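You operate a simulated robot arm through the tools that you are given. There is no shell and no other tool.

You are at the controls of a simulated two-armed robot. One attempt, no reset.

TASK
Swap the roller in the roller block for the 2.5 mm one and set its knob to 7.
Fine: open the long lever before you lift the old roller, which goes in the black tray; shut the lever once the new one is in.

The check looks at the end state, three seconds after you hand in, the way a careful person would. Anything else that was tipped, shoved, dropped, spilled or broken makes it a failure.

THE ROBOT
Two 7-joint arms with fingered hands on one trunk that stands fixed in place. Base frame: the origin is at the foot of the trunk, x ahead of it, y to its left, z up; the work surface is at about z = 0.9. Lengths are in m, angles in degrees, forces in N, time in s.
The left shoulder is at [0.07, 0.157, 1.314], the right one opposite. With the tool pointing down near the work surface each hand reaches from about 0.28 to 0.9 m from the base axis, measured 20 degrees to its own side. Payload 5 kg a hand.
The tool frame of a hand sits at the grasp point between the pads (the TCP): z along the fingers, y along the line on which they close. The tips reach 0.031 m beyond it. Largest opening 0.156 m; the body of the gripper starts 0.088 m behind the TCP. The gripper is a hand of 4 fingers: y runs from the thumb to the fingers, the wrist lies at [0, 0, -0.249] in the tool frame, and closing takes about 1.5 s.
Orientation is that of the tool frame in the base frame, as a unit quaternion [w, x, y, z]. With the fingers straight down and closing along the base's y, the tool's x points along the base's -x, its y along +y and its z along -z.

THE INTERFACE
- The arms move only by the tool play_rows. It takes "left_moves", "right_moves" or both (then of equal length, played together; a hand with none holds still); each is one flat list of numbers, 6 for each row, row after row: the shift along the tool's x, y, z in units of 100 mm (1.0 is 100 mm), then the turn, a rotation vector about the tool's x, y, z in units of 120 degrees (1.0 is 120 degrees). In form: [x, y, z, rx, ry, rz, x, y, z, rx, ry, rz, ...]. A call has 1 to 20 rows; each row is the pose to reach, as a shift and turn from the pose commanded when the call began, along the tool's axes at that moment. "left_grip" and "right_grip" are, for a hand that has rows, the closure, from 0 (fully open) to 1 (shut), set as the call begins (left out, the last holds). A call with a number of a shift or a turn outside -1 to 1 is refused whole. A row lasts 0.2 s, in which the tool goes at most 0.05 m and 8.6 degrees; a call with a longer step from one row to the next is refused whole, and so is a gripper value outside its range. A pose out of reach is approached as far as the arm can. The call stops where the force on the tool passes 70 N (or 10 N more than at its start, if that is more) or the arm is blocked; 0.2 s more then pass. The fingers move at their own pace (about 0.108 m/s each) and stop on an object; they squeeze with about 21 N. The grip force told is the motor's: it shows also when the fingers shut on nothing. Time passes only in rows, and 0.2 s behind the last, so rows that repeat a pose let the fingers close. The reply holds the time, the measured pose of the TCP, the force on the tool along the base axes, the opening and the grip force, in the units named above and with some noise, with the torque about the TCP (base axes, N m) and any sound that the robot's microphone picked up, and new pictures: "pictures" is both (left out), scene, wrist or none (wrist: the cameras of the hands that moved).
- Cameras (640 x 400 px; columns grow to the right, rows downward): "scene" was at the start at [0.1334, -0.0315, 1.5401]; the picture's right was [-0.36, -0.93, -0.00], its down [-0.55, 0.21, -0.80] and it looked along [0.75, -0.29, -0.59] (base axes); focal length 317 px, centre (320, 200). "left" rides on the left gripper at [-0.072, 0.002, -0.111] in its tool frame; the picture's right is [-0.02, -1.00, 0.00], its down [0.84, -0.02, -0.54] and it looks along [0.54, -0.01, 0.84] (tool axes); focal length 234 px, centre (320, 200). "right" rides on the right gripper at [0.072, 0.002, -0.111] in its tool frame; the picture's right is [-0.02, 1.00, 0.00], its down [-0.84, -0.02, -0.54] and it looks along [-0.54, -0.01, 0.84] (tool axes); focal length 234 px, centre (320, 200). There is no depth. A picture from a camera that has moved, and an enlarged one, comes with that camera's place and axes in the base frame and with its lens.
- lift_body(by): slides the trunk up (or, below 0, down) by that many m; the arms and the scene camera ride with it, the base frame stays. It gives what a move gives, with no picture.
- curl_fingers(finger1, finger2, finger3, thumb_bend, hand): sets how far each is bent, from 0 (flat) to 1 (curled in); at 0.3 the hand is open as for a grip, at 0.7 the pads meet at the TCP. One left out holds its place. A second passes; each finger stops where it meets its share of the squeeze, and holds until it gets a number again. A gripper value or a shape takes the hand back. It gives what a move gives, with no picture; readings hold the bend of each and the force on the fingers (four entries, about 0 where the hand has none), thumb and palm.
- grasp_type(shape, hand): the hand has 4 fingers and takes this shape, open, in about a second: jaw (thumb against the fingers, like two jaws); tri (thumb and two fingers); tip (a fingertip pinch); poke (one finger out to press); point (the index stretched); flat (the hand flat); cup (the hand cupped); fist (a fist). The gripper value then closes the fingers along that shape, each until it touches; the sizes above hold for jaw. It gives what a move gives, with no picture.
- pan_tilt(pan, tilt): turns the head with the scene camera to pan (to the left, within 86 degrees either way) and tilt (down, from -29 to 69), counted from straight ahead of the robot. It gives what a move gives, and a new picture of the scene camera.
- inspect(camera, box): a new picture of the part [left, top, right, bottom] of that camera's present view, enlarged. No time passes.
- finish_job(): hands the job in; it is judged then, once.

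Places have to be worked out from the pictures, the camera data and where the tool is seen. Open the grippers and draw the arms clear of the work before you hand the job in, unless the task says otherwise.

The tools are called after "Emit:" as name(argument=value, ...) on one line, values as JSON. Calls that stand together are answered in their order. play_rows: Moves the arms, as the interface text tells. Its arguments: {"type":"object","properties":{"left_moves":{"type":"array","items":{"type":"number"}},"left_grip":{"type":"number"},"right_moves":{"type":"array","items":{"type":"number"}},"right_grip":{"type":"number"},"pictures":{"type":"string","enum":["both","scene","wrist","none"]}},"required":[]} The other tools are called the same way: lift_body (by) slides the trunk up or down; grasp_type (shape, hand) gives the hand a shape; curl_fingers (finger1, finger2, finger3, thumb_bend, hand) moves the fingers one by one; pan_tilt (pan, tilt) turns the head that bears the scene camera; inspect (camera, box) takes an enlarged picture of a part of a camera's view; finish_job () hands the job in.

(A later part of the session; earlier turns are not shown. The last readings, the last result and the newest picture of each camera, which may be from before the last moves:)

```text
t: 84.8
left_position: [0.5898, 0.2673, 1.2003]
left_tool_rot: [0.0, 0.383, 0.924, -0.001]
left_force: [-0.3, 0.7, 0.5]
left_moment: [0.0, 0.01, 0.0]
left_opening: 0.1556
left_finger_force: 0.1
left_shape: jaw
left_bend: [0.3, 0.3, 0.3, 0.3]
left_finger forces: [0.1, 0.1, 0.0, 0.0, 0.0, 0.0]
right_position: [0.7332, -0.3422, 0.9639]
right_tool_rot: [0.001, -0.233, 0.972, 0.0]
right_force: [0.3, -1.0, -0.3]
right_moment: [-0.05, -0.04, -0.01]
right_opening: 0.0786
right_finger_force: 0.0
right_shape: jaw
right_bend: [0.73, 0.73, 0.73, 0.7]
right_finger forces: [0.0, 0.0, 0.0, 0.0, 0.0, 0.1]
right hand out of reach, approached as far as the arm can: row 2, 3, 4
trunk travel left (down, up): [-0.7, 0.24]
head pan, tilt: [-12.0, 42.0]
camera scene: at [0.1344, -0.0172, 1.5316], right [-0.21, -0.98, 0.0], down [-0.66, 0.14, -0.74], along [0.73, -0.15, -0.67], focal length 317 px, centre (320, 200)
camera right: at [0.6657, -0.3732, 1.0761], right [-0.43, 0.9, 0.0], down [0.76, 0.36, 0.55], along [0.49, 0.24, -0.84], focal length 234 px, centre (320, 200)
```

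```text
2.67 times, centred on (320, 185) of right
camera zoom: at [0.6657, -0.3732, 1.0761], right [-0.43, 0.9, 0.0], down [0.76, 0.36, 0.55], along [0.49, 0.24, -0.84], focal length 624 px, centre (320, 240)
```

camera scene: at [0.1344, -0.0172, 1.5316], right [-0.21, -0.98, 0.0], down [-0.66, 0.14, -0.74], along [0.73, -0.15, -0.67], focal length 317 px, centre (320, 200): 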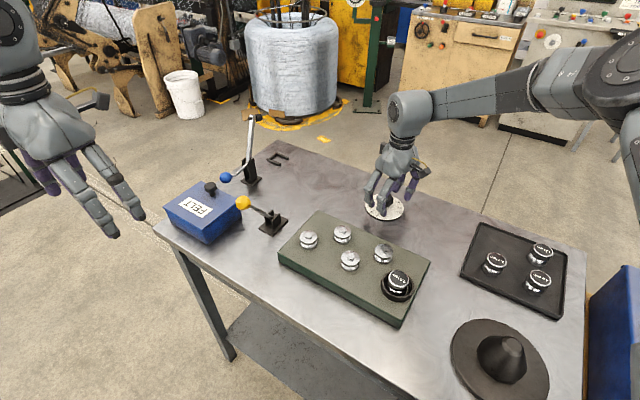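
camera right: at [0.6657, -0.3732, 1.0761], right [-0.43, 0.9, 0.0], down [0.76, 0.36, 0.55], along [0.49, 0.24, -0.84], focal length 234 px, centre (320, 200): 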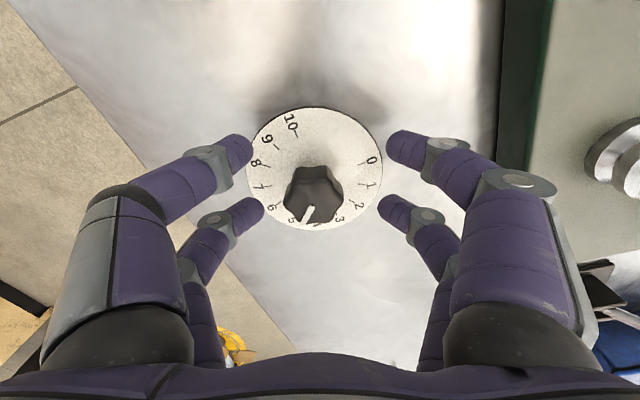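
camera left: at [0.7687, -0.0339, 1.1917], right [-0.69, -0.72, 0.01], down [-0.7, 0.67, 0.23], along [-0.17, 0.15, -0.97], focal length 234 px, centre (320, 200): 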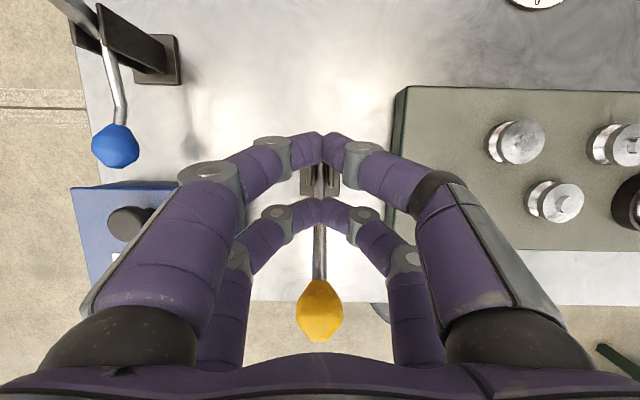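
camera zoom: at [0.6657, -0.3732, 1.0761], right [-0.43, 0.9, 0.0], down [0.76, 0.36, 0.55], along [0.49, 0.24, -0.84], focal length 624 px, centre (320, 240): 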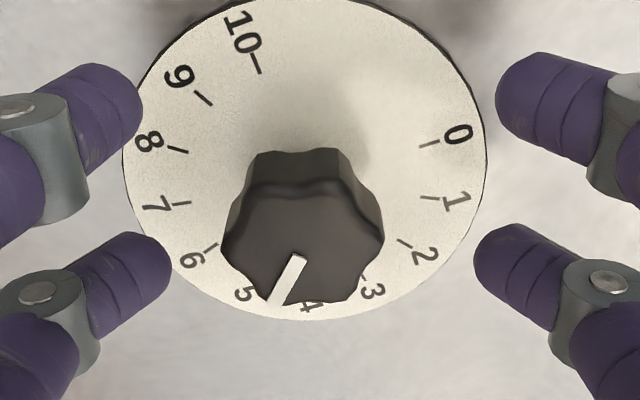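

The hand fell ~14 mm short at knob height. The same posture worked 13 cm higher, so I'll raise the hand, lower the trunk by 0.13 m, and then reach the knob in that posture.

Emit:
play_rows(right_moves=[0, 0, -0.4, 0, 0, 0, 0, 0, -0.8, 0, 0, 0, 0, 0, -1.0, 0, 0, 0], pictures="none")

Emit:
play_rows(right_moves=[0, 0, -0.4, 0, 0, 0, 0, 0, -0.8, 0, 0, 0, 0, 0, -1.0, 0, 0, 0], pictures="none")

Emit:
lift_body(by=-0.13)

Emit:
pan_tilt(pan=-18, tilt=36)

```text
t: 85.6
left_position: [0.5879, 0.2677, 1.2011]
left_tool_rot: [0.0, 0.383, 0.924, 0.0]
left_force: [-0.5, -0.1, -0.1]
left_moment: [-0.01, -0.02, 0.01]
left_opening: 0.1558
left_finger_force: 0.0
left_shape: jaw
left_bend: [0.3, 0.3, 0.3, 0.3]
left_finger forces: [0.0, 0.0, 0.1, 0.0, 0.1, 0.1]
right_position: [0.7301, -0.3435, 1.0655]
right_tool_rot: [0.0, -0.234, 0.972, 0.0]
right_force: [0.1, -0.2, -0.2]
right_moment: [0.05, 0.0, -0.02]
right_opening: 0.0784
right_finger_force: 0.0
right_shape: jaw
right_bend: [0.73, 0.73, 0.73, 0.7]
right_finger forces: [0.0, 0.0, 0.0, 0.0, 0.0, 0.1]
trunk travel left (down, up): [-0.7, 0.24]
head pan, tilt: [-12.0, 42.0]
```

```text
t: 86.4
left_position: [0.5895, 0.2674, 1.2002]
left_tool_rot: [0.0, 0.383, 0.924, 0.0]
left_force: [-0.6, -0.2, 0.2]
left_moment: [0.02, 0.01, 0.0]
left_opening: 0.156
left_finger_force: 0.0
left_shape: jaw
left_bend: [0.3, 0.3, 0.3, 0.3]
left_finger forces: [0.0, 0.1, 0.0, 0.0, 0.1, 0.1]
right_position: [0.7311, -0.3436, 1.1641]
right_tool_rot: [-0.001, -0.234, 0.972, 0.0]
right_force: [-0.4, -0.8, 0.5]
right_moment: [0.01, 0.0, -0.03]
right_opening: 0.0784
right_finger_force: 0.0
right_shape: jaw
right_bend: [0.73, 0.73, 0.73, 0.7]
right_finger forces: [0.0, 0.1, 0.0, 0.1, 0.0, 0.0]
trunk travel left (down, up): [-0.7, 0.24]
head pan, tilt: [-12.0, 42.0]
```

```text
t: 88.0
left_position: [0.5895, 0.2672, 1.0709]
left_tool_rot: [0.0, 0.384, 0.923, 0.001]
left_force: [-0.7, -1.3, -0.2]
left_moment: [0.0, 0.01, -0.02]
left_opening: 0.1559
left_finger_force: 0.2
left_shape: jaw
left_bend: [0.3, 0.3, 0.3, 0.3]
left_finger forces: [0.0, 0.0, 0.0, 0.0, 0.0, 0.1]
right_position: [0.7318, -0.3424, 1.0337]
right_tool_rot: [0.0, -0.234, 0.972, 0.0]
right_force: [0.3, 0.6, 0.0]
right_moment: [-0.04, -0.02, -0.01]
right_opening: 0.0785
right_finger_force: 0.2
right_shape: jaw
right_bend: [0.73, 0.73, 0.73, 0.7]
right_finger forces: [0.0, 0.0, 0.1, 0.0, 0.0, 0.0]
trunk travel left (down, up): [-0.57, 0.37]
head pan, tilt: [-12.0, 42.0]
```

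```text
t: 88.7
left_position: [0.589, 0.2677, 1.0708]
left_tool_rot: [0.0, 0.382, 0.924, -0.001]
left_force: [-0.4, 0.5, -0.8]
left_moment: [-0.02, 0.02, 0.01]
left_opening: 0.1558
left_finger_force: 0.1
left_shape: jaw
left_bend: [0.3, 0.3, 0.3, 0.3]
left_finger forces: [0.1, 0.0, 0.1, 0.0, 0.0, 0.0]
right_position: [0.7315, -0.3427, 1.0332]
right_tool_rot: [-0.001, -0.233, 0.972, 0.0]
right_force: [1.0, -0.4, -0.2]
right_moment: [-0.03, -0.02, 0.01]
right_opening: 0.0784
right_finger_force: 0.0
right_shape: jaw
right_bend: [0.73, 0.73, 0.73, 0.7]
right_finger forces: [0.0, 0.1, 0.0, 0.1, 0.0, 0.1]
trunk travel left (down, up): [-0.57, 0.37]
head pan, tilt: [-18.0, 36.0]
camera scene: at [0.135, -0.0268, 1.4106], right [-0.31, -0.95, 0.0], down [-0.56, 0.18, -0.81], along [0.77, -0.25, -0.59], focal length 317 px, centre (320, 200)
```

scene: 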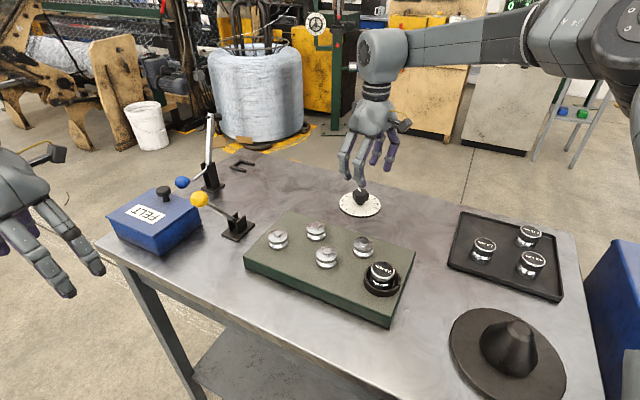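

With the trunk lowered, I centre the right hand over the knob and check alignment.

Emit:
play_rows(right_moves=[-0.08, -0.02, 0, 0, 0, 0, -0.154, -0.039, 0, 0, 0, 0, -0.154, -0.039, 0.2, 0, 0, 0, -0.154, -0.039, 0.2, 0, 0, 0], pictures="wrist")

Emit:
inspect(camera="right", box=[230, 80, 410, 230])

Emit:
inspect(camera="scene", box=[320, 130, 420, 230])

```text
t: 89.7
left_position: [0.5891, 0.2688, 1.0702]
left_tool_rot: [0.0, 0.383, 0.924, -0.001]
left_force: [-0.1, 1.5, 0.0]
left_moment: [0.02, -0.01, 0.0]
left_opening: 0.1559
left_finger_force: 0.1
left_shape: jaw
left_bend: [0.3, 0.3, 0.3, 0.3]
left_finger forces: [0.0, 0.0, 0.1, 0.0, 0.1, 0.1]
right_position: [0.7466, -0.339, 1.0123]
right_tool_rot: [0.0, -0.233, 0.973, 0.0]
right_force: [-0.5, -0.3, 0.3]
right_moment: [-0.02, 0.01, -0.01]
right_opening: 0.0784
right_finger_force: 0.1
right_shape: jaw
right_bend: [0.73, 0.73, 0.73, 0.7]
right_finger forces: [0.0, 0.0, 0.1, 0.0, 0.0, 0.1]
trunk travel left (down, up): [-0.57, 0.37]
head pan, tilt: [-18.0, 36.0]
camera right: at [0.681, -0.3696, 1.1261], right [-0.43, 0.9, 0.0], down [0.76, 0.36, 0.54], along [0.49, 0.24, -0.84], focal length 234 px, centre (320, 200)
```

right: 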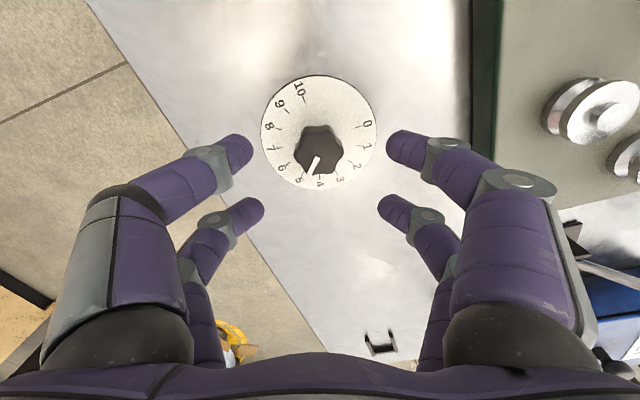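

```text
2.67 times, centred on (320, 155) of right
camera zoom: at [0.681, -0.3696, 1.1261], right [-0.43, 0.9, 0.0], down [0.76, 0.36, 0.54], along [0.49, 0.24, -0.84], focal length 624 px, centre (320, 320)
```

zoom: 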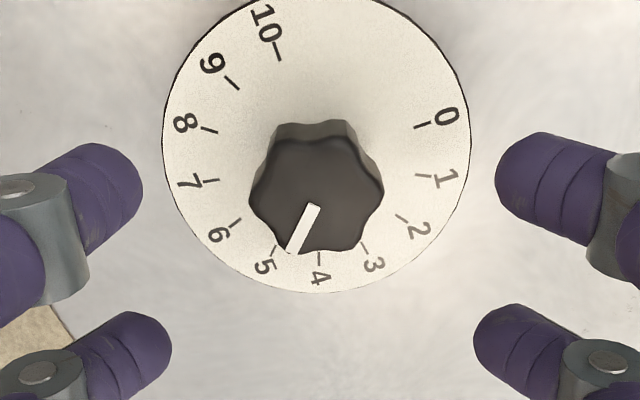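

```text
4.00 times, centred on (370, 180) of scene
camera zoom: at [0.1349, -0.0266, 1.4107], right [-0.31, -0.95, 0.0], down [-0.56, 0.18, -0.81], along [0.77, -0.25, -0.59], focal length 1267 px, centre (120, 280)
```

zoom: 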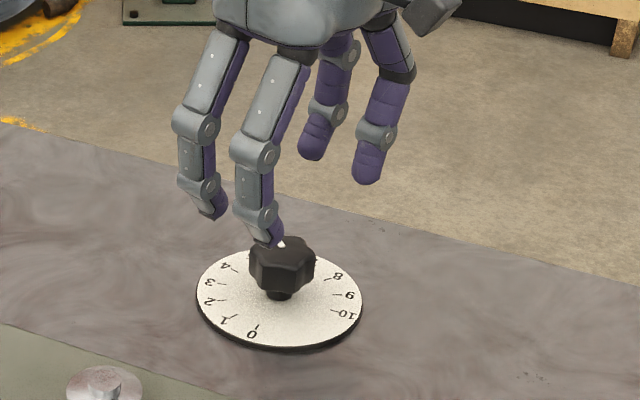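

Alignment is within ~1.5 mm. I lower to grip height around the knob.

Emit:
play_rows(right_moves=[0, 0, 0.3, 0, 0, 0, 0, 0, 0.5, 0, 0, 0, 0, 0, 0.58, 0, 0, 0, 0, 0, 0.58, 0, 0, 0], pictures="wrist")

Emit:
inspect(camera="scene", box=[320, 130, 420, 230])

```text
t: 90.7
left_position: [0.5906, 0.2684, 1.0713]
left_tool_rot: [0.0, 0.383, 0.924, 0.0]
left_force: [0.4, -0.5, -0.4]
left_moment: [0.01, 0.01, 0.0]
left_opening: 0.1558
left_finger_force: 0.1
left_shape: jaw
left_bend: [0.3, 0.3, 0.3, 0.3]
left_finger forces: [0.1, 0.0, 0.0, 0.0, 0.1, 0.0]
right_position: [0.7447, -0.339, 0.9552]
right_tool_rot: [-0.001, -0.234, 0.972, 0.0]
right_force: [-0.5, -0.2, -0.8]
right_moment: [0.03, -0.02, -0.04]
right_opening: 0.0782
right_finger_force: 0.1
right_shape: jaw
right_bend: [0.73, 0.73, 0.73, 0.7]
right_finger forces: [0.0, 0.0, 0.0, 0.0, 0.0, 0.0]
trunk travel left (down, up): [-0.57, 0.37]
head pan, tilt: [-18.0, 36.0]
camera right: at [0.6804, -0.3701, 1.0678], right [-0.43, 0.9, 0.0], down [0.76, 0.36, 0.54], along [0.49, 0.24, -0.84], focal length 234 px, centre (320, 200)
```

right: 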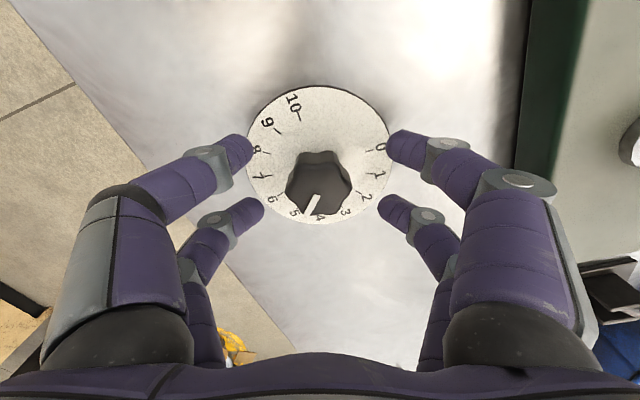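

```text
4.00 times, centred on (370, 180) of scene
camera zoom: at [0.1352, -0.0269, 1.4106], right [-0.31, -0.95, 0.0], down [-0.56, 0.18, -0.81], along [0.77, -0.25, -0.59], focal length 1267 px, centre (120, 280)
```

zoom: 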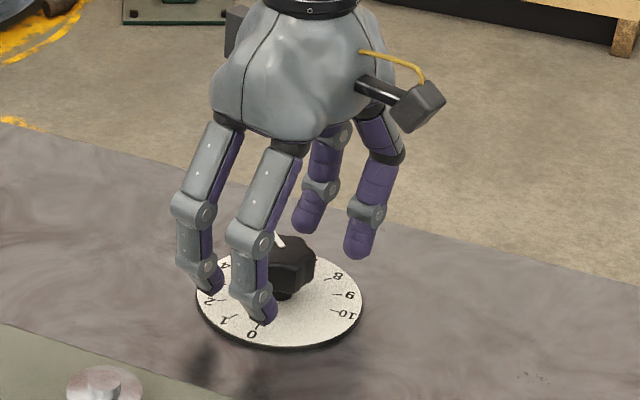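

The fingertips flank the knob just above the dial face. I close on the knob.

Emit:
play_rows(right_moves=[0, 0, 0, 0, 0, 0, 0, 0, 0, 0, 0, 0, 0, 0, 0, 0, 0, 0, 0, 0, 0, 0, 0, 0, 0, 0, 0, 0, 0, 0], right_grip=1.0, pictures="wrist")

Emit:
inspect(camera="right", box=[230, 90, 410, 240])

Emit:
inspect(camera="scene", box=[320, 130, 420, 230])

```text
t: 91.9
left_position: [0.59, 0.2675, 1.0701]
left_tool_rot: [0.0, 0.383, 0.924, 0.0]
left_force: [-0.5, 0.1, 0.5]
left_moment: [-0.02, -0.01, -0.01]
left_opening: 0.1557
left_finger_force: 0.0
left_shape: jaw
left_bend: [0.3, 0.3, 0.3, 0.3]
left_finger forces: [0.0, 0.1, 0.0, 0.0, 0.0, 0.0]
right_position: [0.7469, -0.3385, 0.9555]
right_tool_rot: [0.0, -0.233, 0.972, 0.0]
right_force: [2.6, 0.6, -1.7]
right_moment: [-0.01, -0.03, 0.0]
right_opening: 0.004
right_finger_force: 20.9
right_shape: jaw
right_bend: [0.7, 0.72, 0.72, 0.7]
right_finger forces: [0.0, 15.8, 15.5, 0.1, 0.0, 0.1]
trunk travel left (down, up): [-0.57, 0.37]
head pan, tilt: [-18.0, 36.0]
camera right: at [0.681, -0.3698, 1.0678], right [-0.43, 0.9, 0.0], down [0.76, 0.36, 0.54], along [0.49, 0.24, -0.84], focal length 234 px, centre (320, 200)
```

right: 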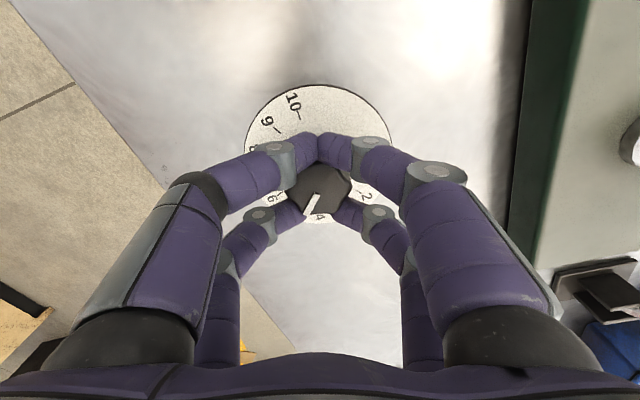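

```text
2.67 times, centred on (320, 165) of right
camera zoom: at [0.681, -0.3698, 1.0678], right [-0.43, 0.9, 0.0], down [0.76, 0.36, 0.54], along [0.49, 0.24, -0.84], focal length 624 px, centre (320, 293)
```

zoom: 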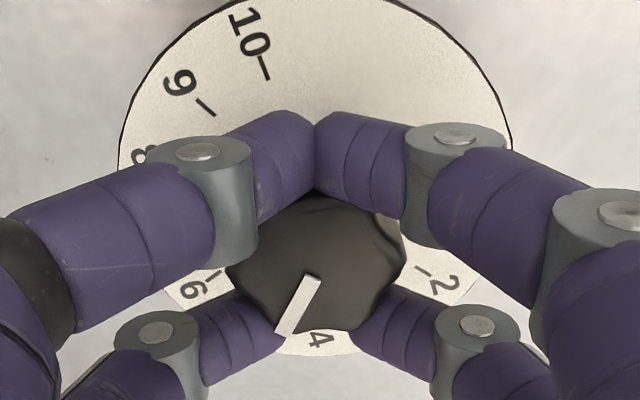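

```text
4.00 times, centred on (370, 180) of scene
camera zoom: at [0.1358, -0.0267, 1.4106], right [-0.31, -0.95, 0.0], down [-0.56, 0.18, -0.81], along [0.77, -0.25, -0.59], focal length 1267 px, centre (120, 280)
```

zoom: 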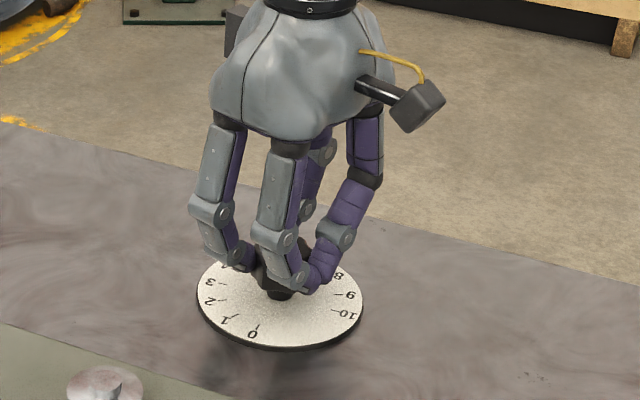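

The tips slipped below the knob around its stem. I open, raise 10 mm, and grip again on the knob's flank.

Emit:
play_rows(right_moves=[0, 0, 0, 0, 0, 0, 0, 0, 0, 0, 0, 0, 0, 0, 0, 0, 0, 0, 0, 0, 0, 0, 0, 0, 0, 0, -0.1, 0, 0, 0, 0, 0, -0.11, 0, 0, 0], right_grip=0.5, pictures="wrist")

Emit:
play_rows(right_moves=[0, 0, 0, 0, 0, 0, 0, 0, 0, 0, 0, 0, 0, 0, 0, 0, 0, 0, 0, 0, 0, 0, 0, 0, 0, 0, 0, 0, 0, 0], right_grip=1.0, pictures="wrist")

Emit:
inspect(camera="right", box=[230, 90, 410, 240])

Emit:
inspect(camera="scene", box=[320, 130, 420, 230])

```text
t: 93.3
left_position: [0.5901, 0.2678, 1.0707]
left_tool_rot: [0.0, 0.383, 0.924, 0.001]
left_force: [-0.1, -0.3, 0.2]
left_moment: [-0.03, 0.03, 0.01]
left_opening: 0.156
left_finger_force: 0.0
left_shape: jaw
left_bend: [0.3, 0.3, 0.3, 0.3]
left_finger forces: [0.1, 0.1, 0.0, 0.0, 0.0, 0.0]
right_position: [0.7462, -0.3394, 0.9659]
right_tool_rot: [0.0, -0.233, 0.973, -0.001]
right_force: [-0.8, -0.2, 1.2]
right_moment: [0.02, -0.02, 0.01]
right_opening: 0.0774
right_finger_force: 0.0
right_shape: jaw
right_bend: [0.73, 0.73, 0.73, 0.7]
right_finger forces: [0.1, 0.0, 0.0, 0.0, 0.0, 0.1]
trunk travel left (down, up): [-0.57, 0.37]
head pan, tilt: [-18.0, 36.0]
camera right: at [0.6809, -0.3704, 1.0793], right [-0.43, 0.9, 0.0], down [0.76, 0.36, 0.54], along [0.49, 0.24, -0.84], focal length 234 px, centre (320, 200)
```

right: 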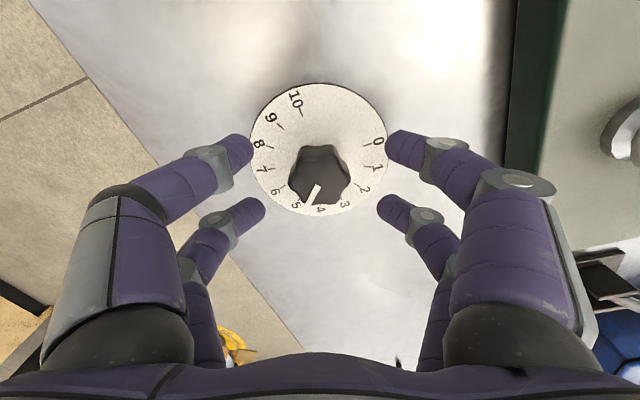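

```text
t: 94.5
left_position: [0.5905, 0.2678, 1.0712]
left_tool_rot: [0.0, 0.382, 0.924, -0.001]
left_force: [-0.2, 0.3, -0.1]
left_moment: [0.0, 0.0, -0.02]
left_opening: 0.156
left_finger_force: 0.1
left_shape: jaw
left_bend: [0.3, 0.3, 0.3, 0.3]
left_finger forces: [0.0, 0.1, 0.0, 0.1, 0.1, 0.0]
right_position: [0.748, -0.3385, 0.9673]
right_tool_rot: [0.001, -0.233, 0.972, 0.0]
right_force: [11.5, 1.7, 5.4]
right_moment: [0.08, -0.47, 0.0]
right_opening: 0.0001
right_finger_force: 21.0
right_shape: jaw
right_bend: [0.7, 0.72, 0.72, 0.7]
right_finger forces: [0.1, 20.9, 19.6, 0.0, 0.0, 0.0]
trunk travel left (down, up): [-0.57, 0.37]
head pan, tilt: [-18.0, 36.0]
camera right: at [0.6821, -0.3692, 1.0799], right [-0.43, 0.9, 0.0], down [0.75, 0.36, 0.55], along [0.49, 0.24, -0.84], focal length 234 px, centre (320, 200)
```

right: 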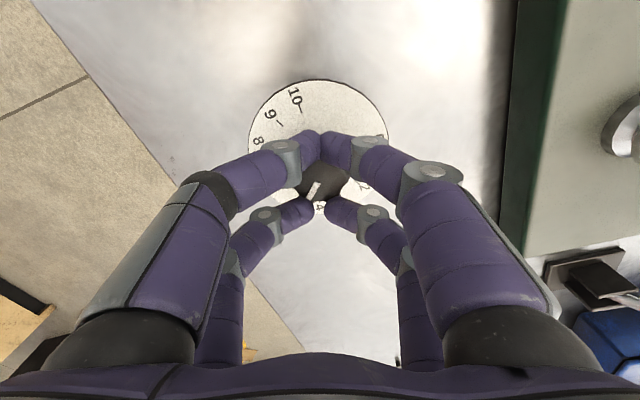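

```text
2.67 times, centred on (320, 165) of right
camera zoom: at [0.6821, -0.3692, 1.0799], right [-0.43, 0.9, 0.0], down [0.75, 0.36, 0.55], along [0.49, 0.24, -0.84], focal length 624 px, centre (320, 293)
```

zoom: 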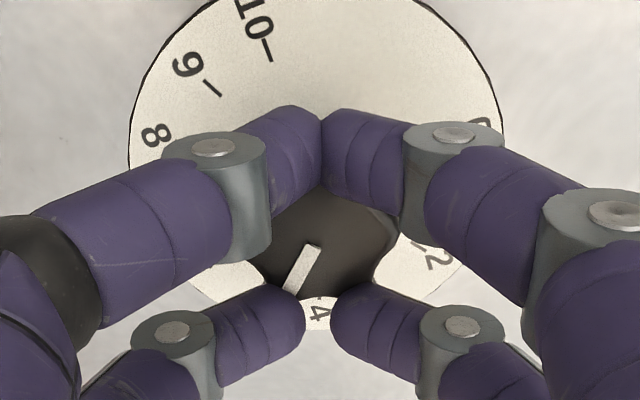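

```text
4.00 times, centred on (370, 180) of scene
camera zoom: at [0.1361, -0.0261, 1.4106], right [-0.31, -0.95, 0.0], down [-0.56, 0.18, -0.81], along [0.77, -0.25, -0.59], focal length 1267 px, centre (120, 280)
```

zoom: 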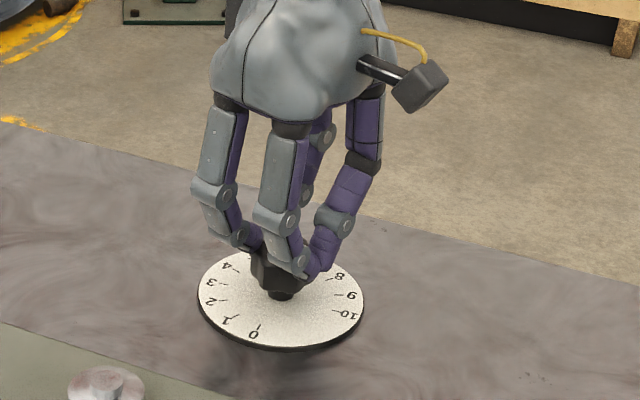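

Squeezing off-centre makes one finger pair close past the knob. Better: pinch the knob across its diameter with the far finger pair only, by shifting the hand 21 mm back along its own x. I open and shift.

Emit:
play_rows(right_moves=[0, 0, 0, 0, 0, 0, 0, 0, 0, 0, 0, 0, 0, 0, 0, 0, 0, 0, 0, 0, 0, 0, 0, 0, 0.1, 0, 0, 0, 0, 0, 0.21, 0, 0.03, 0, 0, 0, 0.21, 0, 0.06, 0, 0, 0], right_grip=0.5, pictures="wrist")

Emit:
inspect(camera="right", box=[230, 110, 410, 260])

Emit:
inspect(camera="scene", box=[320, 130, 420, 230])

```text
t: 96.1
left_position: [0.5892, 0.268, 1.0709]
left_tool_rot: [0.0, 0.383, 0.924, 0.0]
left_force: [-0.2, 0.6, 0.0]
left_moment: [-0.01, -0.01, 0.0]
left_opening: 0.1558
left_finger_force: 0.1
left_shape: jaw
left_bend: [0.3, 0.3, 0.3, 0.3]
left_finger forces: [0.0, 0.0, 0.0, 0.0, 0.0, 0.0]
right_position: [0.7284, -0.3497, 0.9599]
right_tool_rot: [0.0, -0.234, 0.972, 0.0]
right_force: [-0.2, 0.3, 1.0]
right_moment: [-0.03, -0.02, 0.01]
right_opening: 0.0774
right_finger_force: 0.1
right_shape: jaw
right_bend: [0.73, 0.73, 0.73, 0.7]
right_finger forces: [0.0, 0.0, 0.0, 0.0, 0.0, 0.0]
trunk travel left (down, up): [-0.57, 0.37]
head pan, tilt: [-18.0, 36.0]
camera right: at [0.6624, -0.3796, 1.073], right [-0.43, 0.9, 0.0], down [0.76, 0.36, 0.54], along [0.49, 0.24, -0.84], focal length 234 px, centre (320, 200)
```

right: 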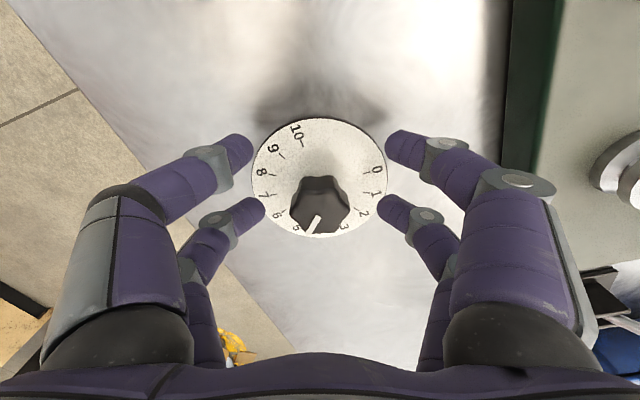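

```text
2.67 times, centred on (320, 185) of right
camera zoom: at [0.6624, -0.3796, 1.073], right [-0.43, 0.9, 0.0], down [0.76, 0.36, 0.54], along [0.49, 0.24, -0.84], focal length 624 px, centre (320, 240)
```

zoom: 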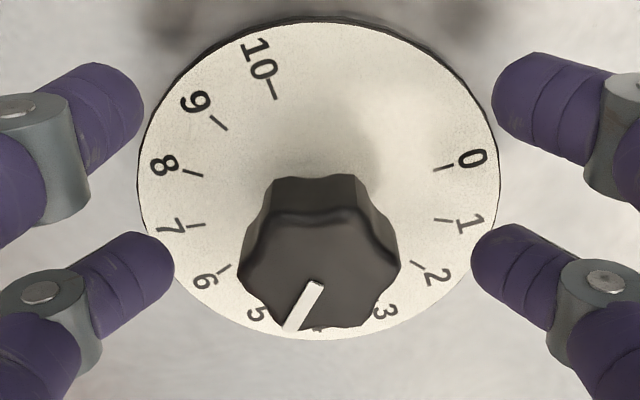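

```text
4.00 times, centred on (370, 180) of scene
camera zoom: at [0.1355, -0.0265, 1.4106], right [-0.31, -0.95, 0.0], down [-0.56, 0.18, -0.81], along [0.77, -0.25, -0.59], focal length 1267 px, centre (120, 280)
```

zoom: 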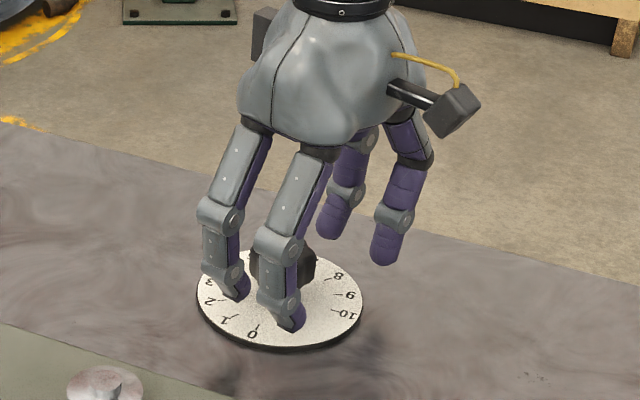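

The knob now sits right between the far pair of fingertips (offset −21 mm, centred within ~1 mm). I close.

Emit:
play_rows(right_moves=[0, 0, 0, 0, 0, 0, 0, 0, 0, 0, 0, 0, 0, 0, 0, 0, 0, 0, 0, 0, 0, 0, 0, 0, 0, 0, 0, 0, 0, 0], right_grip=1.0, pictures="wrist")

Emit:
inspect(camera="right", box=[230, 110, 410, 260])

Emit:
inspect(camera="scene", box=[320, 130, 420, 230])

```text
t: 97.3
left_position: [0.5897, 0.2673, 1.0712]
left_tool_rot: [0.001, 0.383, 0.924, 0.0]
left_force: [0.5, -0.2, 0.1]
left_moment: [0.01, 0.0, -0.02]
left_opening: 0.1559
left_finger_force: 0.1
left_shape: jaw
left_bend: [0.3, 0.3, 0.3, 0.3]
left_finger forces: [0.0, 0.0, 0.0, 0.0, 0.0, 0.0]
right_position: [0.7272, -0.3508, 0.9607]
right_tool_rot: [0.001, -0.233, 0.973, 0.0]
right_force: [0.2, 0.1, -0.6]
right_moment: [-0.04, 0.0, -0.01]
right_opening: 0.0015
right_finger_force: 20.9
right_shape: jaw
right_bend: [0.7, 0.73, 0.73, 0.7]
right_finger forces: [0.1, 18.0, 18.2, 0.1, 0.0, 0.0]
trunk travel left (down, up): [-0.57, 0.37]
head pan, tilt: [-18.0, 36.0]
camera right: at [0.6622, -0.38, 1.0729], right [-0.43, 0.9, 0.0], down [0.76, 0.36, 0.54], along [0.49, 0.24, -0.84], focal length 234 px, centre (320, 200)
```

right: 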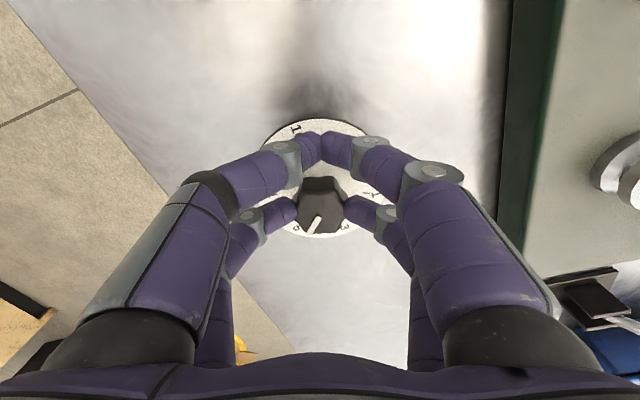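

```text
2.67 times, centred on (320, 185) of right
camera zoom: at [0.6622, -0.38, 1.0729], right [-0.43, 0.9, 0.0], down [0.76, 0.36, 0.54], along [0.49, 0.24, -0.84], focal length 624 px, centre (320, 240)
```

zoom: 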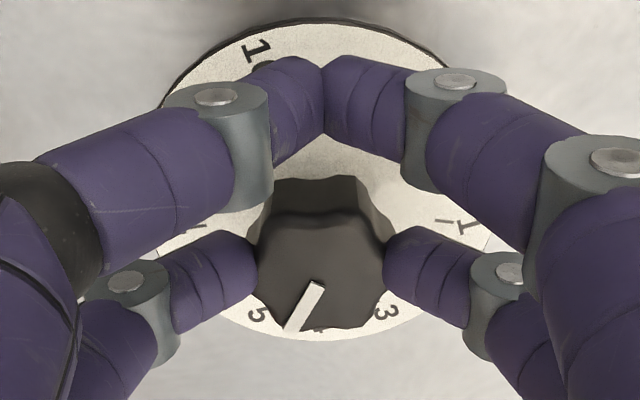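

```text
4.00 times, centred on (370, 180) of scene
camera zoom: at [0.1352, -0.0269, 1.4106], right [-0.31, -0.95, 0.0], down [-0.56, 0.18, -0.81], along [0.77, -0.25, -0.59], focal length 1267 px, centre (120, 280)
```

zoom: 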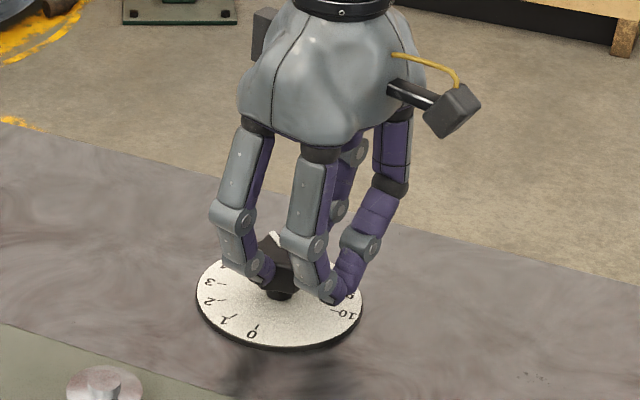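

A clean pinch across the knob's diameter: two fingers at 18 N each and no side load. I turn the hand about the knob axis by 54° clockwise.

Emit:
play_rows(right_moves=[-0.0019, 0.0282, 0, 0, 0, 0.0643, -0.0076, 0.0559, 0, 0, 0, 0.1286, -0.0169, 0.0825, 0, 0, 0, 0.1929, -0.0297, 0.1077, 0, 0, 0, 0.2571, -0.0458, 0.1309, 0, 0, 0, 0.3214, -0.0649, 0.1518, 0, 0, 0, 0.3857, -0.0866, 0.1699, 0, 0, 0, 0.45, -0.0866, 0.1699, 0, 0, 0, 0.45], pictures="wrist")

Emit:
inspect(camera="right", box=[230, 110, 410, 260])

Emit:
inspect(camera="scene", box=[320, 130, 420, 230])

```text
t: 99.1
left_position: [0.5892, 0.2694, 1.0711]
left_tool_rot: [-0.001, 0.382, 0.924, -0.001]
left_force: [0.5, -0.2, -0.1]
left_moment: [-0.02, -0.01, -0.02]
left_opening: 0.1558
left_finger_force: 0.1
left_shape: jaw
left_bend: [0.3, 0.3, 0.3, 0.3]
left_finger forces: [0.0, 0.1, 0.0, 0.0, 0.0, 0.1]
right_position: [0.7281, -0.3301, 0.961]
right_tool_rot: [0.001, 0.234, 0.972, 0.0]
right_force: [-2.3, 8.4, -4.7]
right_moment: [0.29, 0.12, 0.19]
right_opening: 0.0012
right_finger_force: 21.2
right_shape: jaw
right_bend: [0.7, 0.73, 0.73, 0.7]
right_finger forces: [0.0, 22.7, 15.9, 0.0, 0.1, 0.1]
trunk travel left (down, up): [-0.57, 0.37]
head pan, tilt: [-18.0, 36.0]
camera right: at [0.664, -0.2941, 1.0734], right [0.48, 0.88, 0.0], down [0.74, -0.4, 0.54], along [0.48, -0.26, -0.84], focal length 234 px, centre (320, 200)
```

right: 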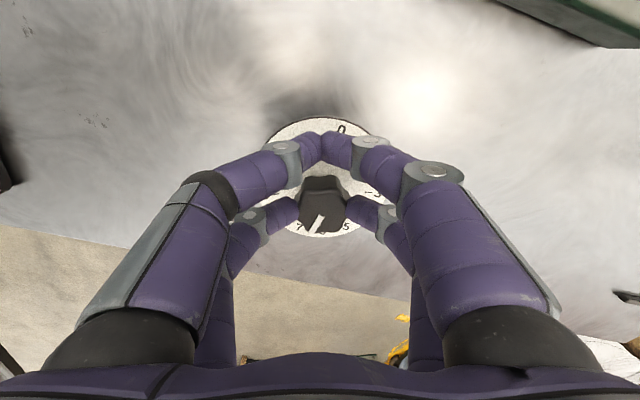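

```text
2.67 times, centred on (320, 185) of right
camera zoom: at [0.664, -0.2941, 1.0734], right [0.48, 0.88, 0.0], down [0.74, -0.4, 0.54], along [0.48, -0.26, -0.84], focal length 624 px, centre (320, 240)
```

zoom: 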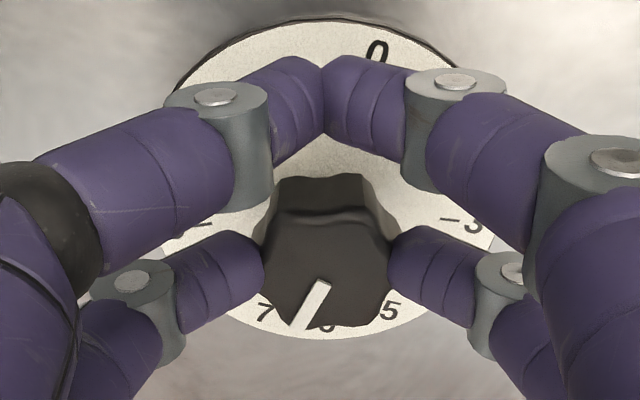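

```text
4.00 times, centred on (370, 180) of scene
camera zoom: at [0.1354, -0.0258, 1.4106], right [-0.31, -0.95, 0.0], down [-0.56, 0.18, -0.81], along [0.77, -0.25, -0.59], focal length 1267 px, centre (120, 280)
```

zoom: 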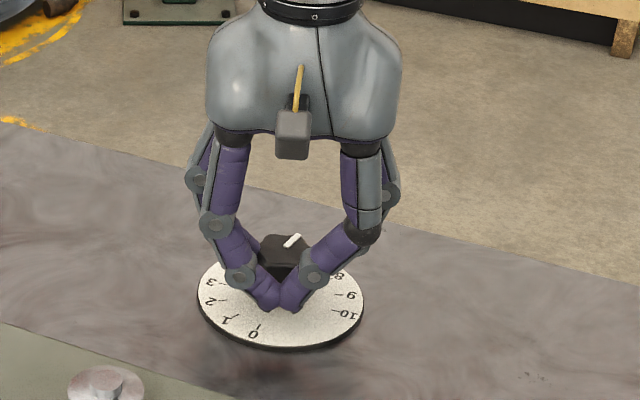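

The pointer turned with the hand and now measures about −53° to −57° (7 is −54°). I release and check the reading from a clear view.

Emit:
play_rows(right_moves=[0, 0, 0, 0, 0, 0, 0, 0, 0, 0, 0, 0, 0, 0, 0, 0, 0, 0, 0, 0, 0, 0, 0, 0, 0, 0, -0.2, 0, 0, 0, 0, 0, -0.6, 0, 0, 0], right_grip=0.45, pictures="wrist")

Emit:
inspect(camera="right", box=[250, 90, 390, 220])

Emit:
inspect(camera="scene", box=[330, 170, 400, 225])

```text
t: 100.5
left_position: [0.5876, 0.2689, 1.0711]
left_tool_rot: [0.001, 0.383, 0.924, -0.001]
left_force: [-0.5, 0.6, 0.6]
left_moment: [0.01, -0.03, -0.03]
left_opening: 0.1561
left_finger_force: 0.0
left_shape: jaw
left_bend: [0.3, 0.3, 0.3, 0.3]
left_finger forces: [0.1, 0.0, 0.0, 0.1, 0.0, 0.0]
right_position: [0.7278, -0.3306, 1.0205]
right_tool_rot: [0.0, 0.233, 0.973, 0.001]
right_force: [0.6, 0.2, 0.3]
right_moment: [-0.04, 0.0, 0.01]
right_opening: 0.0854
right_finger_force: 0.2
right_shape: jaw
right_bend: [0.72, 0.72, 0.72, 0.7]
right_finger forces: [0.0, 0.0, 0.1, 0.1, 0.0, 0.1]
trunk travel left (down, up): [-0.57, 0.37]
head pan, tilt: [-18.0, 36.0]
camera right: at [0.6622, -0.2956, 1.1336], right [0.47, 0.88, 0.0], down [0.74, -0.4, 0.55], along [0.48, -0.26, -0.84], focal length 234 px, centre (320, 200)
```

right: 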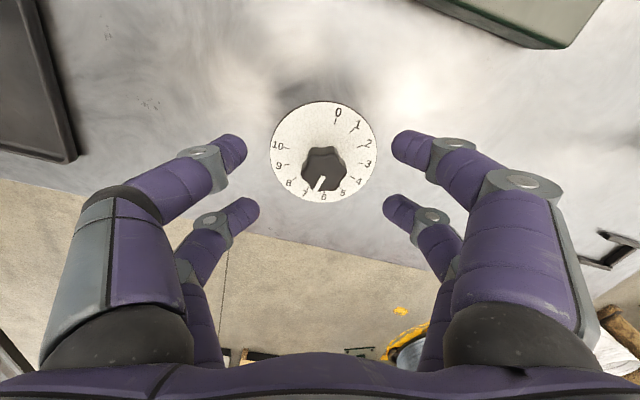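

```text
3.08 times, centred on (320, 155) of right
camera zoom: at [0.6622, -0.2956, 1.1336], right [0.47, 0.88, 0.0], down [0.74, -0.4, 0.55], along [0.48, -0.26, -0.84], focal length 720 px, centre (320, 338)
```

zoom: 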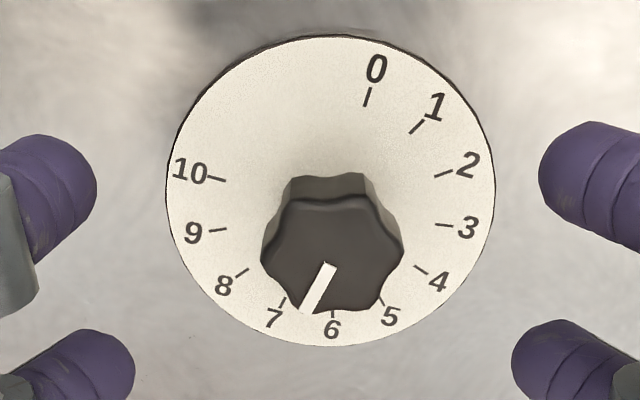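

```text
7.27 times, centred on (365, 198) of scene
camera zoom: at [0.1337, -0.0261, 1.4108], right [-0.31, -0.95, 0.0], down [-0.56, 0.18, -0.81], along [0.77, -0.25, -0.59], focal length 2303 px, centre (-7, 218)
```

zoom: 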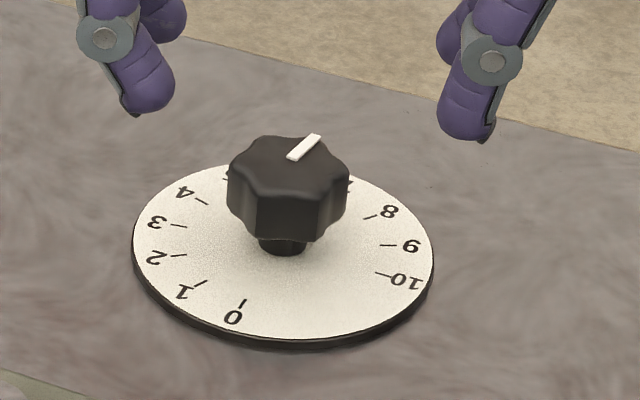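

The scale fits 27° per unit with 5 at 0°, so 7 is at −54°. The pointer looks close to 7; I'll zoom in more for a finer reading.

Emit:
inspect(camera="right", box=[296, 138, 352, 208])

Emit:
inspect(camera="scene", box=[350, 182, 382, 202])

```text
5.71 times, centred on (324, 173) of right
camera zoom: at [0.6622, -0.2956, 1.1336], right [0.47, 0.88, 0.0], down [0.74, -0.4, 0.55], along [0.48, -0.26, -0.84], focal length 1338 px, centre (297, 354)
```

zoom: 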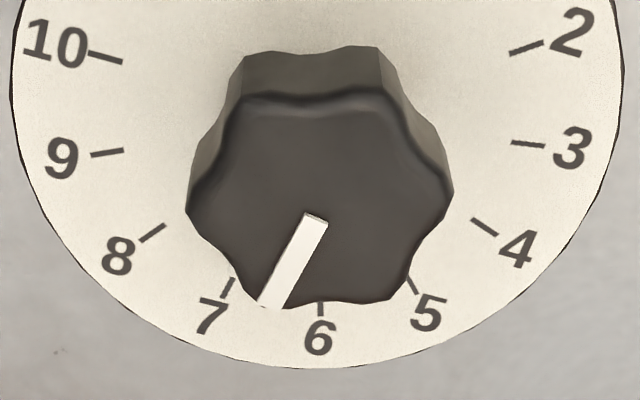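

```text
16.00 times, centred on (366, 192) of scene
camera zoom: at [0.1337, -0.0261, 1.4108], right [-0.31, -0.95, 0.0], down [-0.56, 0.18, -0.81], along [0.77, -0.25, -0.59], focal length 5067 px, centre (-416, 328)
```

zoom: 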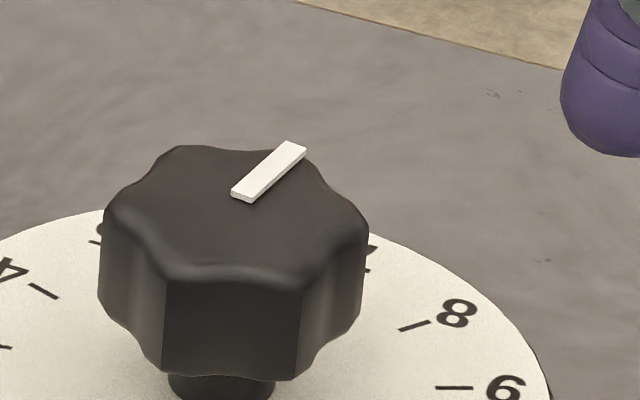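

Both views give −54° (±1°): the knob points at 7. I raise the right hand straight up, lift the trunk back, and withdraw.

Emit:
play_rows(right_moves=[0, 0, -0.4, 0, 0, 0, 0, 0, -0.8, 0, 0, 0, 0, 0, -1.0, 0, 0, 0], right_grip=0.0, pictures="none")

Emit:
lift_body(by=0.13)

Emit:
play_rows(right_moves=[0.16, 0, 0, 0, 0, -0.0563, 0.33, 0, 0, 0, 0, -0.1125, 0.5, -0.1, 0, 0, 0, -0.1688, 0.75, -0.3, 0, 0, 0, -0.225, 1.0, -0.5, 0, 0, 0, -0.225], pictures="none")

Emit:
play_rows(right_moves=[0.3, -0.33, 0, 0, 0, 0, 0.6, -0.66, 0, 0, 0, 0, 0.9, -1.0, 0, 0, 0, 0], pictures="none")

Emit:
play_rows(right_moves=[0.3, -0.33, 0, 0, 0, 0, 0.6, -0.66, 0, 0, 0, 0, 0.6, -1.0, 0, 0, 0, 0], pictures="both")

Emit:
pan_tilt(pan=-20.9, tilt=40)

```text
t: 101.3
left_position: [0.5887, 0.2677, 1.07]
left_tool_rot: [0.0, 0.383, 0.924, 0.0]
left_force: [0.2, 0.5, 0.4]
left_moment: [-0.01, -0.02, -0.01]
left_opening: 0.1557
left_finger_force: 0.2
left_shape: jaw
left_bend: [0.3, 0.3, 0.3, 0.3]
left_finger forces: [0.0, 0.1, 0.1, 0.0, 0.1, 0.1]
right_position: [0.7264, -0.33, 1.1211]
right_tool_rot: [0.0, 0.232, 0.973, 0.0]
right_force: [0.2, -0.4, 0.6]
right_moment: [-0.05, 0.02, -0.02]
right_opening: 0.156
right_finger_force: 0.0
right_shape: jaw
right_bend: [0.3, 0.3, 0.3, 0.3]
right_finger forces: [0.0, 0.1, 0.0, 0.0, 0.1, 0.0]
trunk travel left (down, up): [-0.57, 0.37]
head pan, tilt: [-18.0, 36.0]
```

```text
t: 102.9
left_position: [0.5893, 0.2675, 1.2]
left_tool_rot: [0.0, 0.383, 0.924, 0.0]
left_force: [-0.2, 0.7, 0.7]
left_moment: [0.0, -0.05, 0.01]
left_opening: 0.1559
left_finger_force: 0.0
left_shape: jaw
left_bend: [0.3, 0.3, 0.3, 0.3]
left_finger forces: [0.0, 0.1, 0.1, 0.0, 0.0, 0.0]
right_position: [0.7271, -0.3306, 1.2509]
right_tool_rot: [0.001, 0.234, 0.972, 0.001]
right_force: [0.1, -0.3, 0.2]
right_moment: [-0.02, 0.0, -0.01]
right_opening: 0.1561
right_finger_force: 0.0
right_shape: jaw
right_bend: [0.3, 0.3, 0.3, 0.3]
right_finger forces: [0.1, 0.0, 0.0, 0.0, 0.0, 0.1]
trunk travel left (down, up): [-0.7, 0.24]
head pan, tilt: [-18.0, 36.0]
```

```text
t: 104.1
left_position: [0.5888, 0.268, 1.2022]
left_tool_rot: [0.001, 0.383, 0.924, 0.0]
left_force: [0.2, -0.2, 1.2]
left_moment: [0.0, -0.02, 0.01]
left_opening: 0.1559
left_finger_force: 0.1
left_shape: jaw
left_bend: [0.3, 0.3, 0.3, 0.3]
left_finger forces: [0.1, 0.0, 0.1, 0.0, 0.0, 0.1]
right_position: [0.6132, -0.3298, 1.2509]
right_tool_rot: [0.001, -0.001, 1.0, 0.0]
right_force: [-0.6, 0.7, 0.4]
right_moment: [0.01, -0.04, -0.01]
right_opening: 0.156
right_finger_force: 0.1
right_shape: jaw
right_bend: [0.3, 0.3, 0.3, 0.3]
right_finger forces: [0.1, 0.0, 0.1, 0.0, 0.0, 0.0]
trunk travel left (down, up): [-0.7, 0.24]
head pan, tilt: [-18.0, 36.0]
```

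```text
t: 104.9
left_position: [0.5883, 0.2681, 1.2007]
left_tool_rot: [0.0, 0.382, 0.924, 0.0]
left_force: [-0.8, 0.0, -0.6]
left_moment: [-0.01, -0.03, -0.02]
left_opening: 0.1558
left_finger_force: 0.0
left_shape: jaw
left_bend: [0.3, 0.3, 0.3, 0.3]
left_finger forces: [0.0, 0.0, 0.1, 0.0, 0.0, 0.0]
right_position: [0.5263, -0.4318, 1.2508]
right_tool_rot: [0.001, -0.001, 1.0, 0.0]
right_force: [1.0, 0.0, 0.3]
right_moment: [0.06, -0.02, -0.02]
right_opening: 0.1558
right_finger_force: 0.0
right_shape: jaw
right_bend: [0.3, 0.3, 0.3, 0.3]
right_finger forces: [0.0, 0.0, 0.0, 0.0, 0.1, 0.1]
trunk travel left (down, up): [-0.7, 0.24]
head pan, tilt: [-18.0, 36.0]
```

```text
t: 105.7
left_position: [0.5913, 0.2668, 1.1998]
left_tool_rot: [-0.001, 0.382, 0.924, 0.0]
left_force: [1.2, -0.8, 0.3]
left_moment: [0.02, 0.01, -0.02]
left_opening: 0.1561
left_finger_force: 0.1
left_shape: jaw
left_bend: [0.3, 0.3, 0.3, 0.3]
left_finger forces: [0.0, 0.0, 0.0, 0.1, 0.0, 0.0]
right_position: [0.4669, -0.5316, 1.2494]
right_tool_rot: [-0.001, -0.001, 1.0, -0.001]
right_force: [0.7, -0.1, -0.4]
right_moment: [-0.01, 0.04, 0.01]
right_opening: 0.1559
right_finger_force: 0.1
right_shape: jaw
right_bend: [0.3, 0.3, 0.3, 0.3]
right_finger forces: [0.0, 0.1, 0.0, 0.0, 0.1, 0.1]
trunk travel left (down, up): [-0.7, 0.24]
head pan, tilt: [-18.0, 36.0]
camera scene: at [0.1374, -0.0271, 1.5404], right [-0.31, -0.95, 0.0], down [-0.56, 0.18, -0.81], along [0.77, -0.25, -0.59], focal length 317 px, centre (320, 200)
camera right: at [0.3946, -0.5288, 1.3626], right [0.02, 1.0, 0.0], down [0.84, -0.02, 0.54], along [0.54, -0.01, -0.84], focal length 234 px, centre (320, 200)
```

scene: 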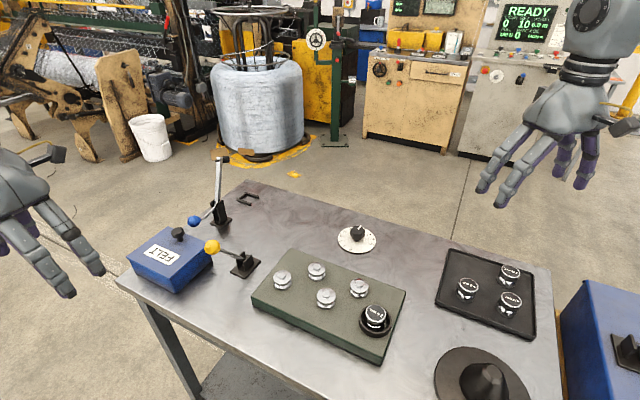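
right: 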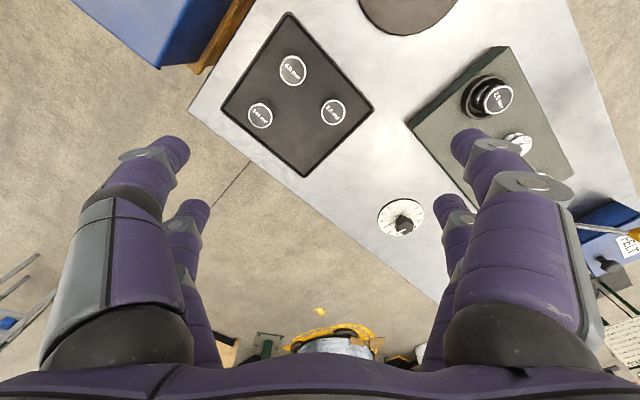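

```text
t: 106.3
left_position: [0.5897, 0.2684, 1.2001]
left_tool_rot: [0.0, 0.383, 0.924, 0.0]
left_force: [-1.0, 0.3, -0.5]
left_moment: [0.03, -0.01, -0.01]
left_opening: 0.1559
left_finger_force: 0.1
left_shape: jaw
left_bend: [0.3, 0.3, 0.3, 0.3]
left_finger forces: [0.0, 0.0, 0.0, 0.1, 0.0, 0.0]
right_position: [0.4658, -0.5311, 1.2506]
right_tool_rot: [0.001, 0.0, 1.0, 0.0]
right_force: [0.8, 0.3, -0.1]
right_moment: [0.0, -0.01, 0.0]
right_opening: 0.1559
right_finger_force: 0.1
right_shape: jaw
right_bend: [0.3, 0.3, 0.3, 0.3]
right_finger forces: [0.0, 0.0, 0.0, 0.1, 0.0, 0.0]
trunk travel left (down, up): [-0.7, 0.24]
head pan, tilt: [-20.9, 40.0]
camera scene: at [0.1321, -0.0302, 1.5346], right [-0.36, -0.93, 0.0], down [-0.6, 0.23, -0.77], along [0.72, -0.27, -0.64], focal length 317 px, centre (320, 200)
```

scene: 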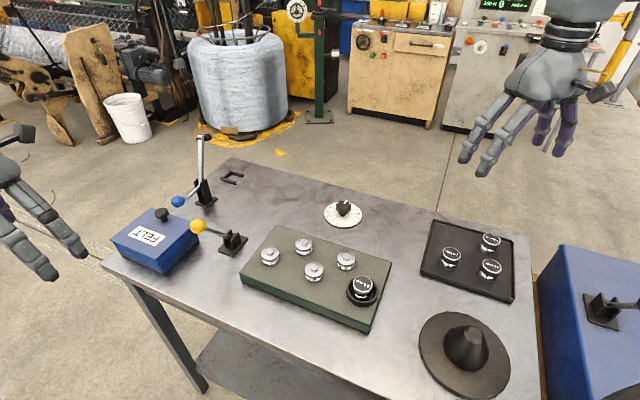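

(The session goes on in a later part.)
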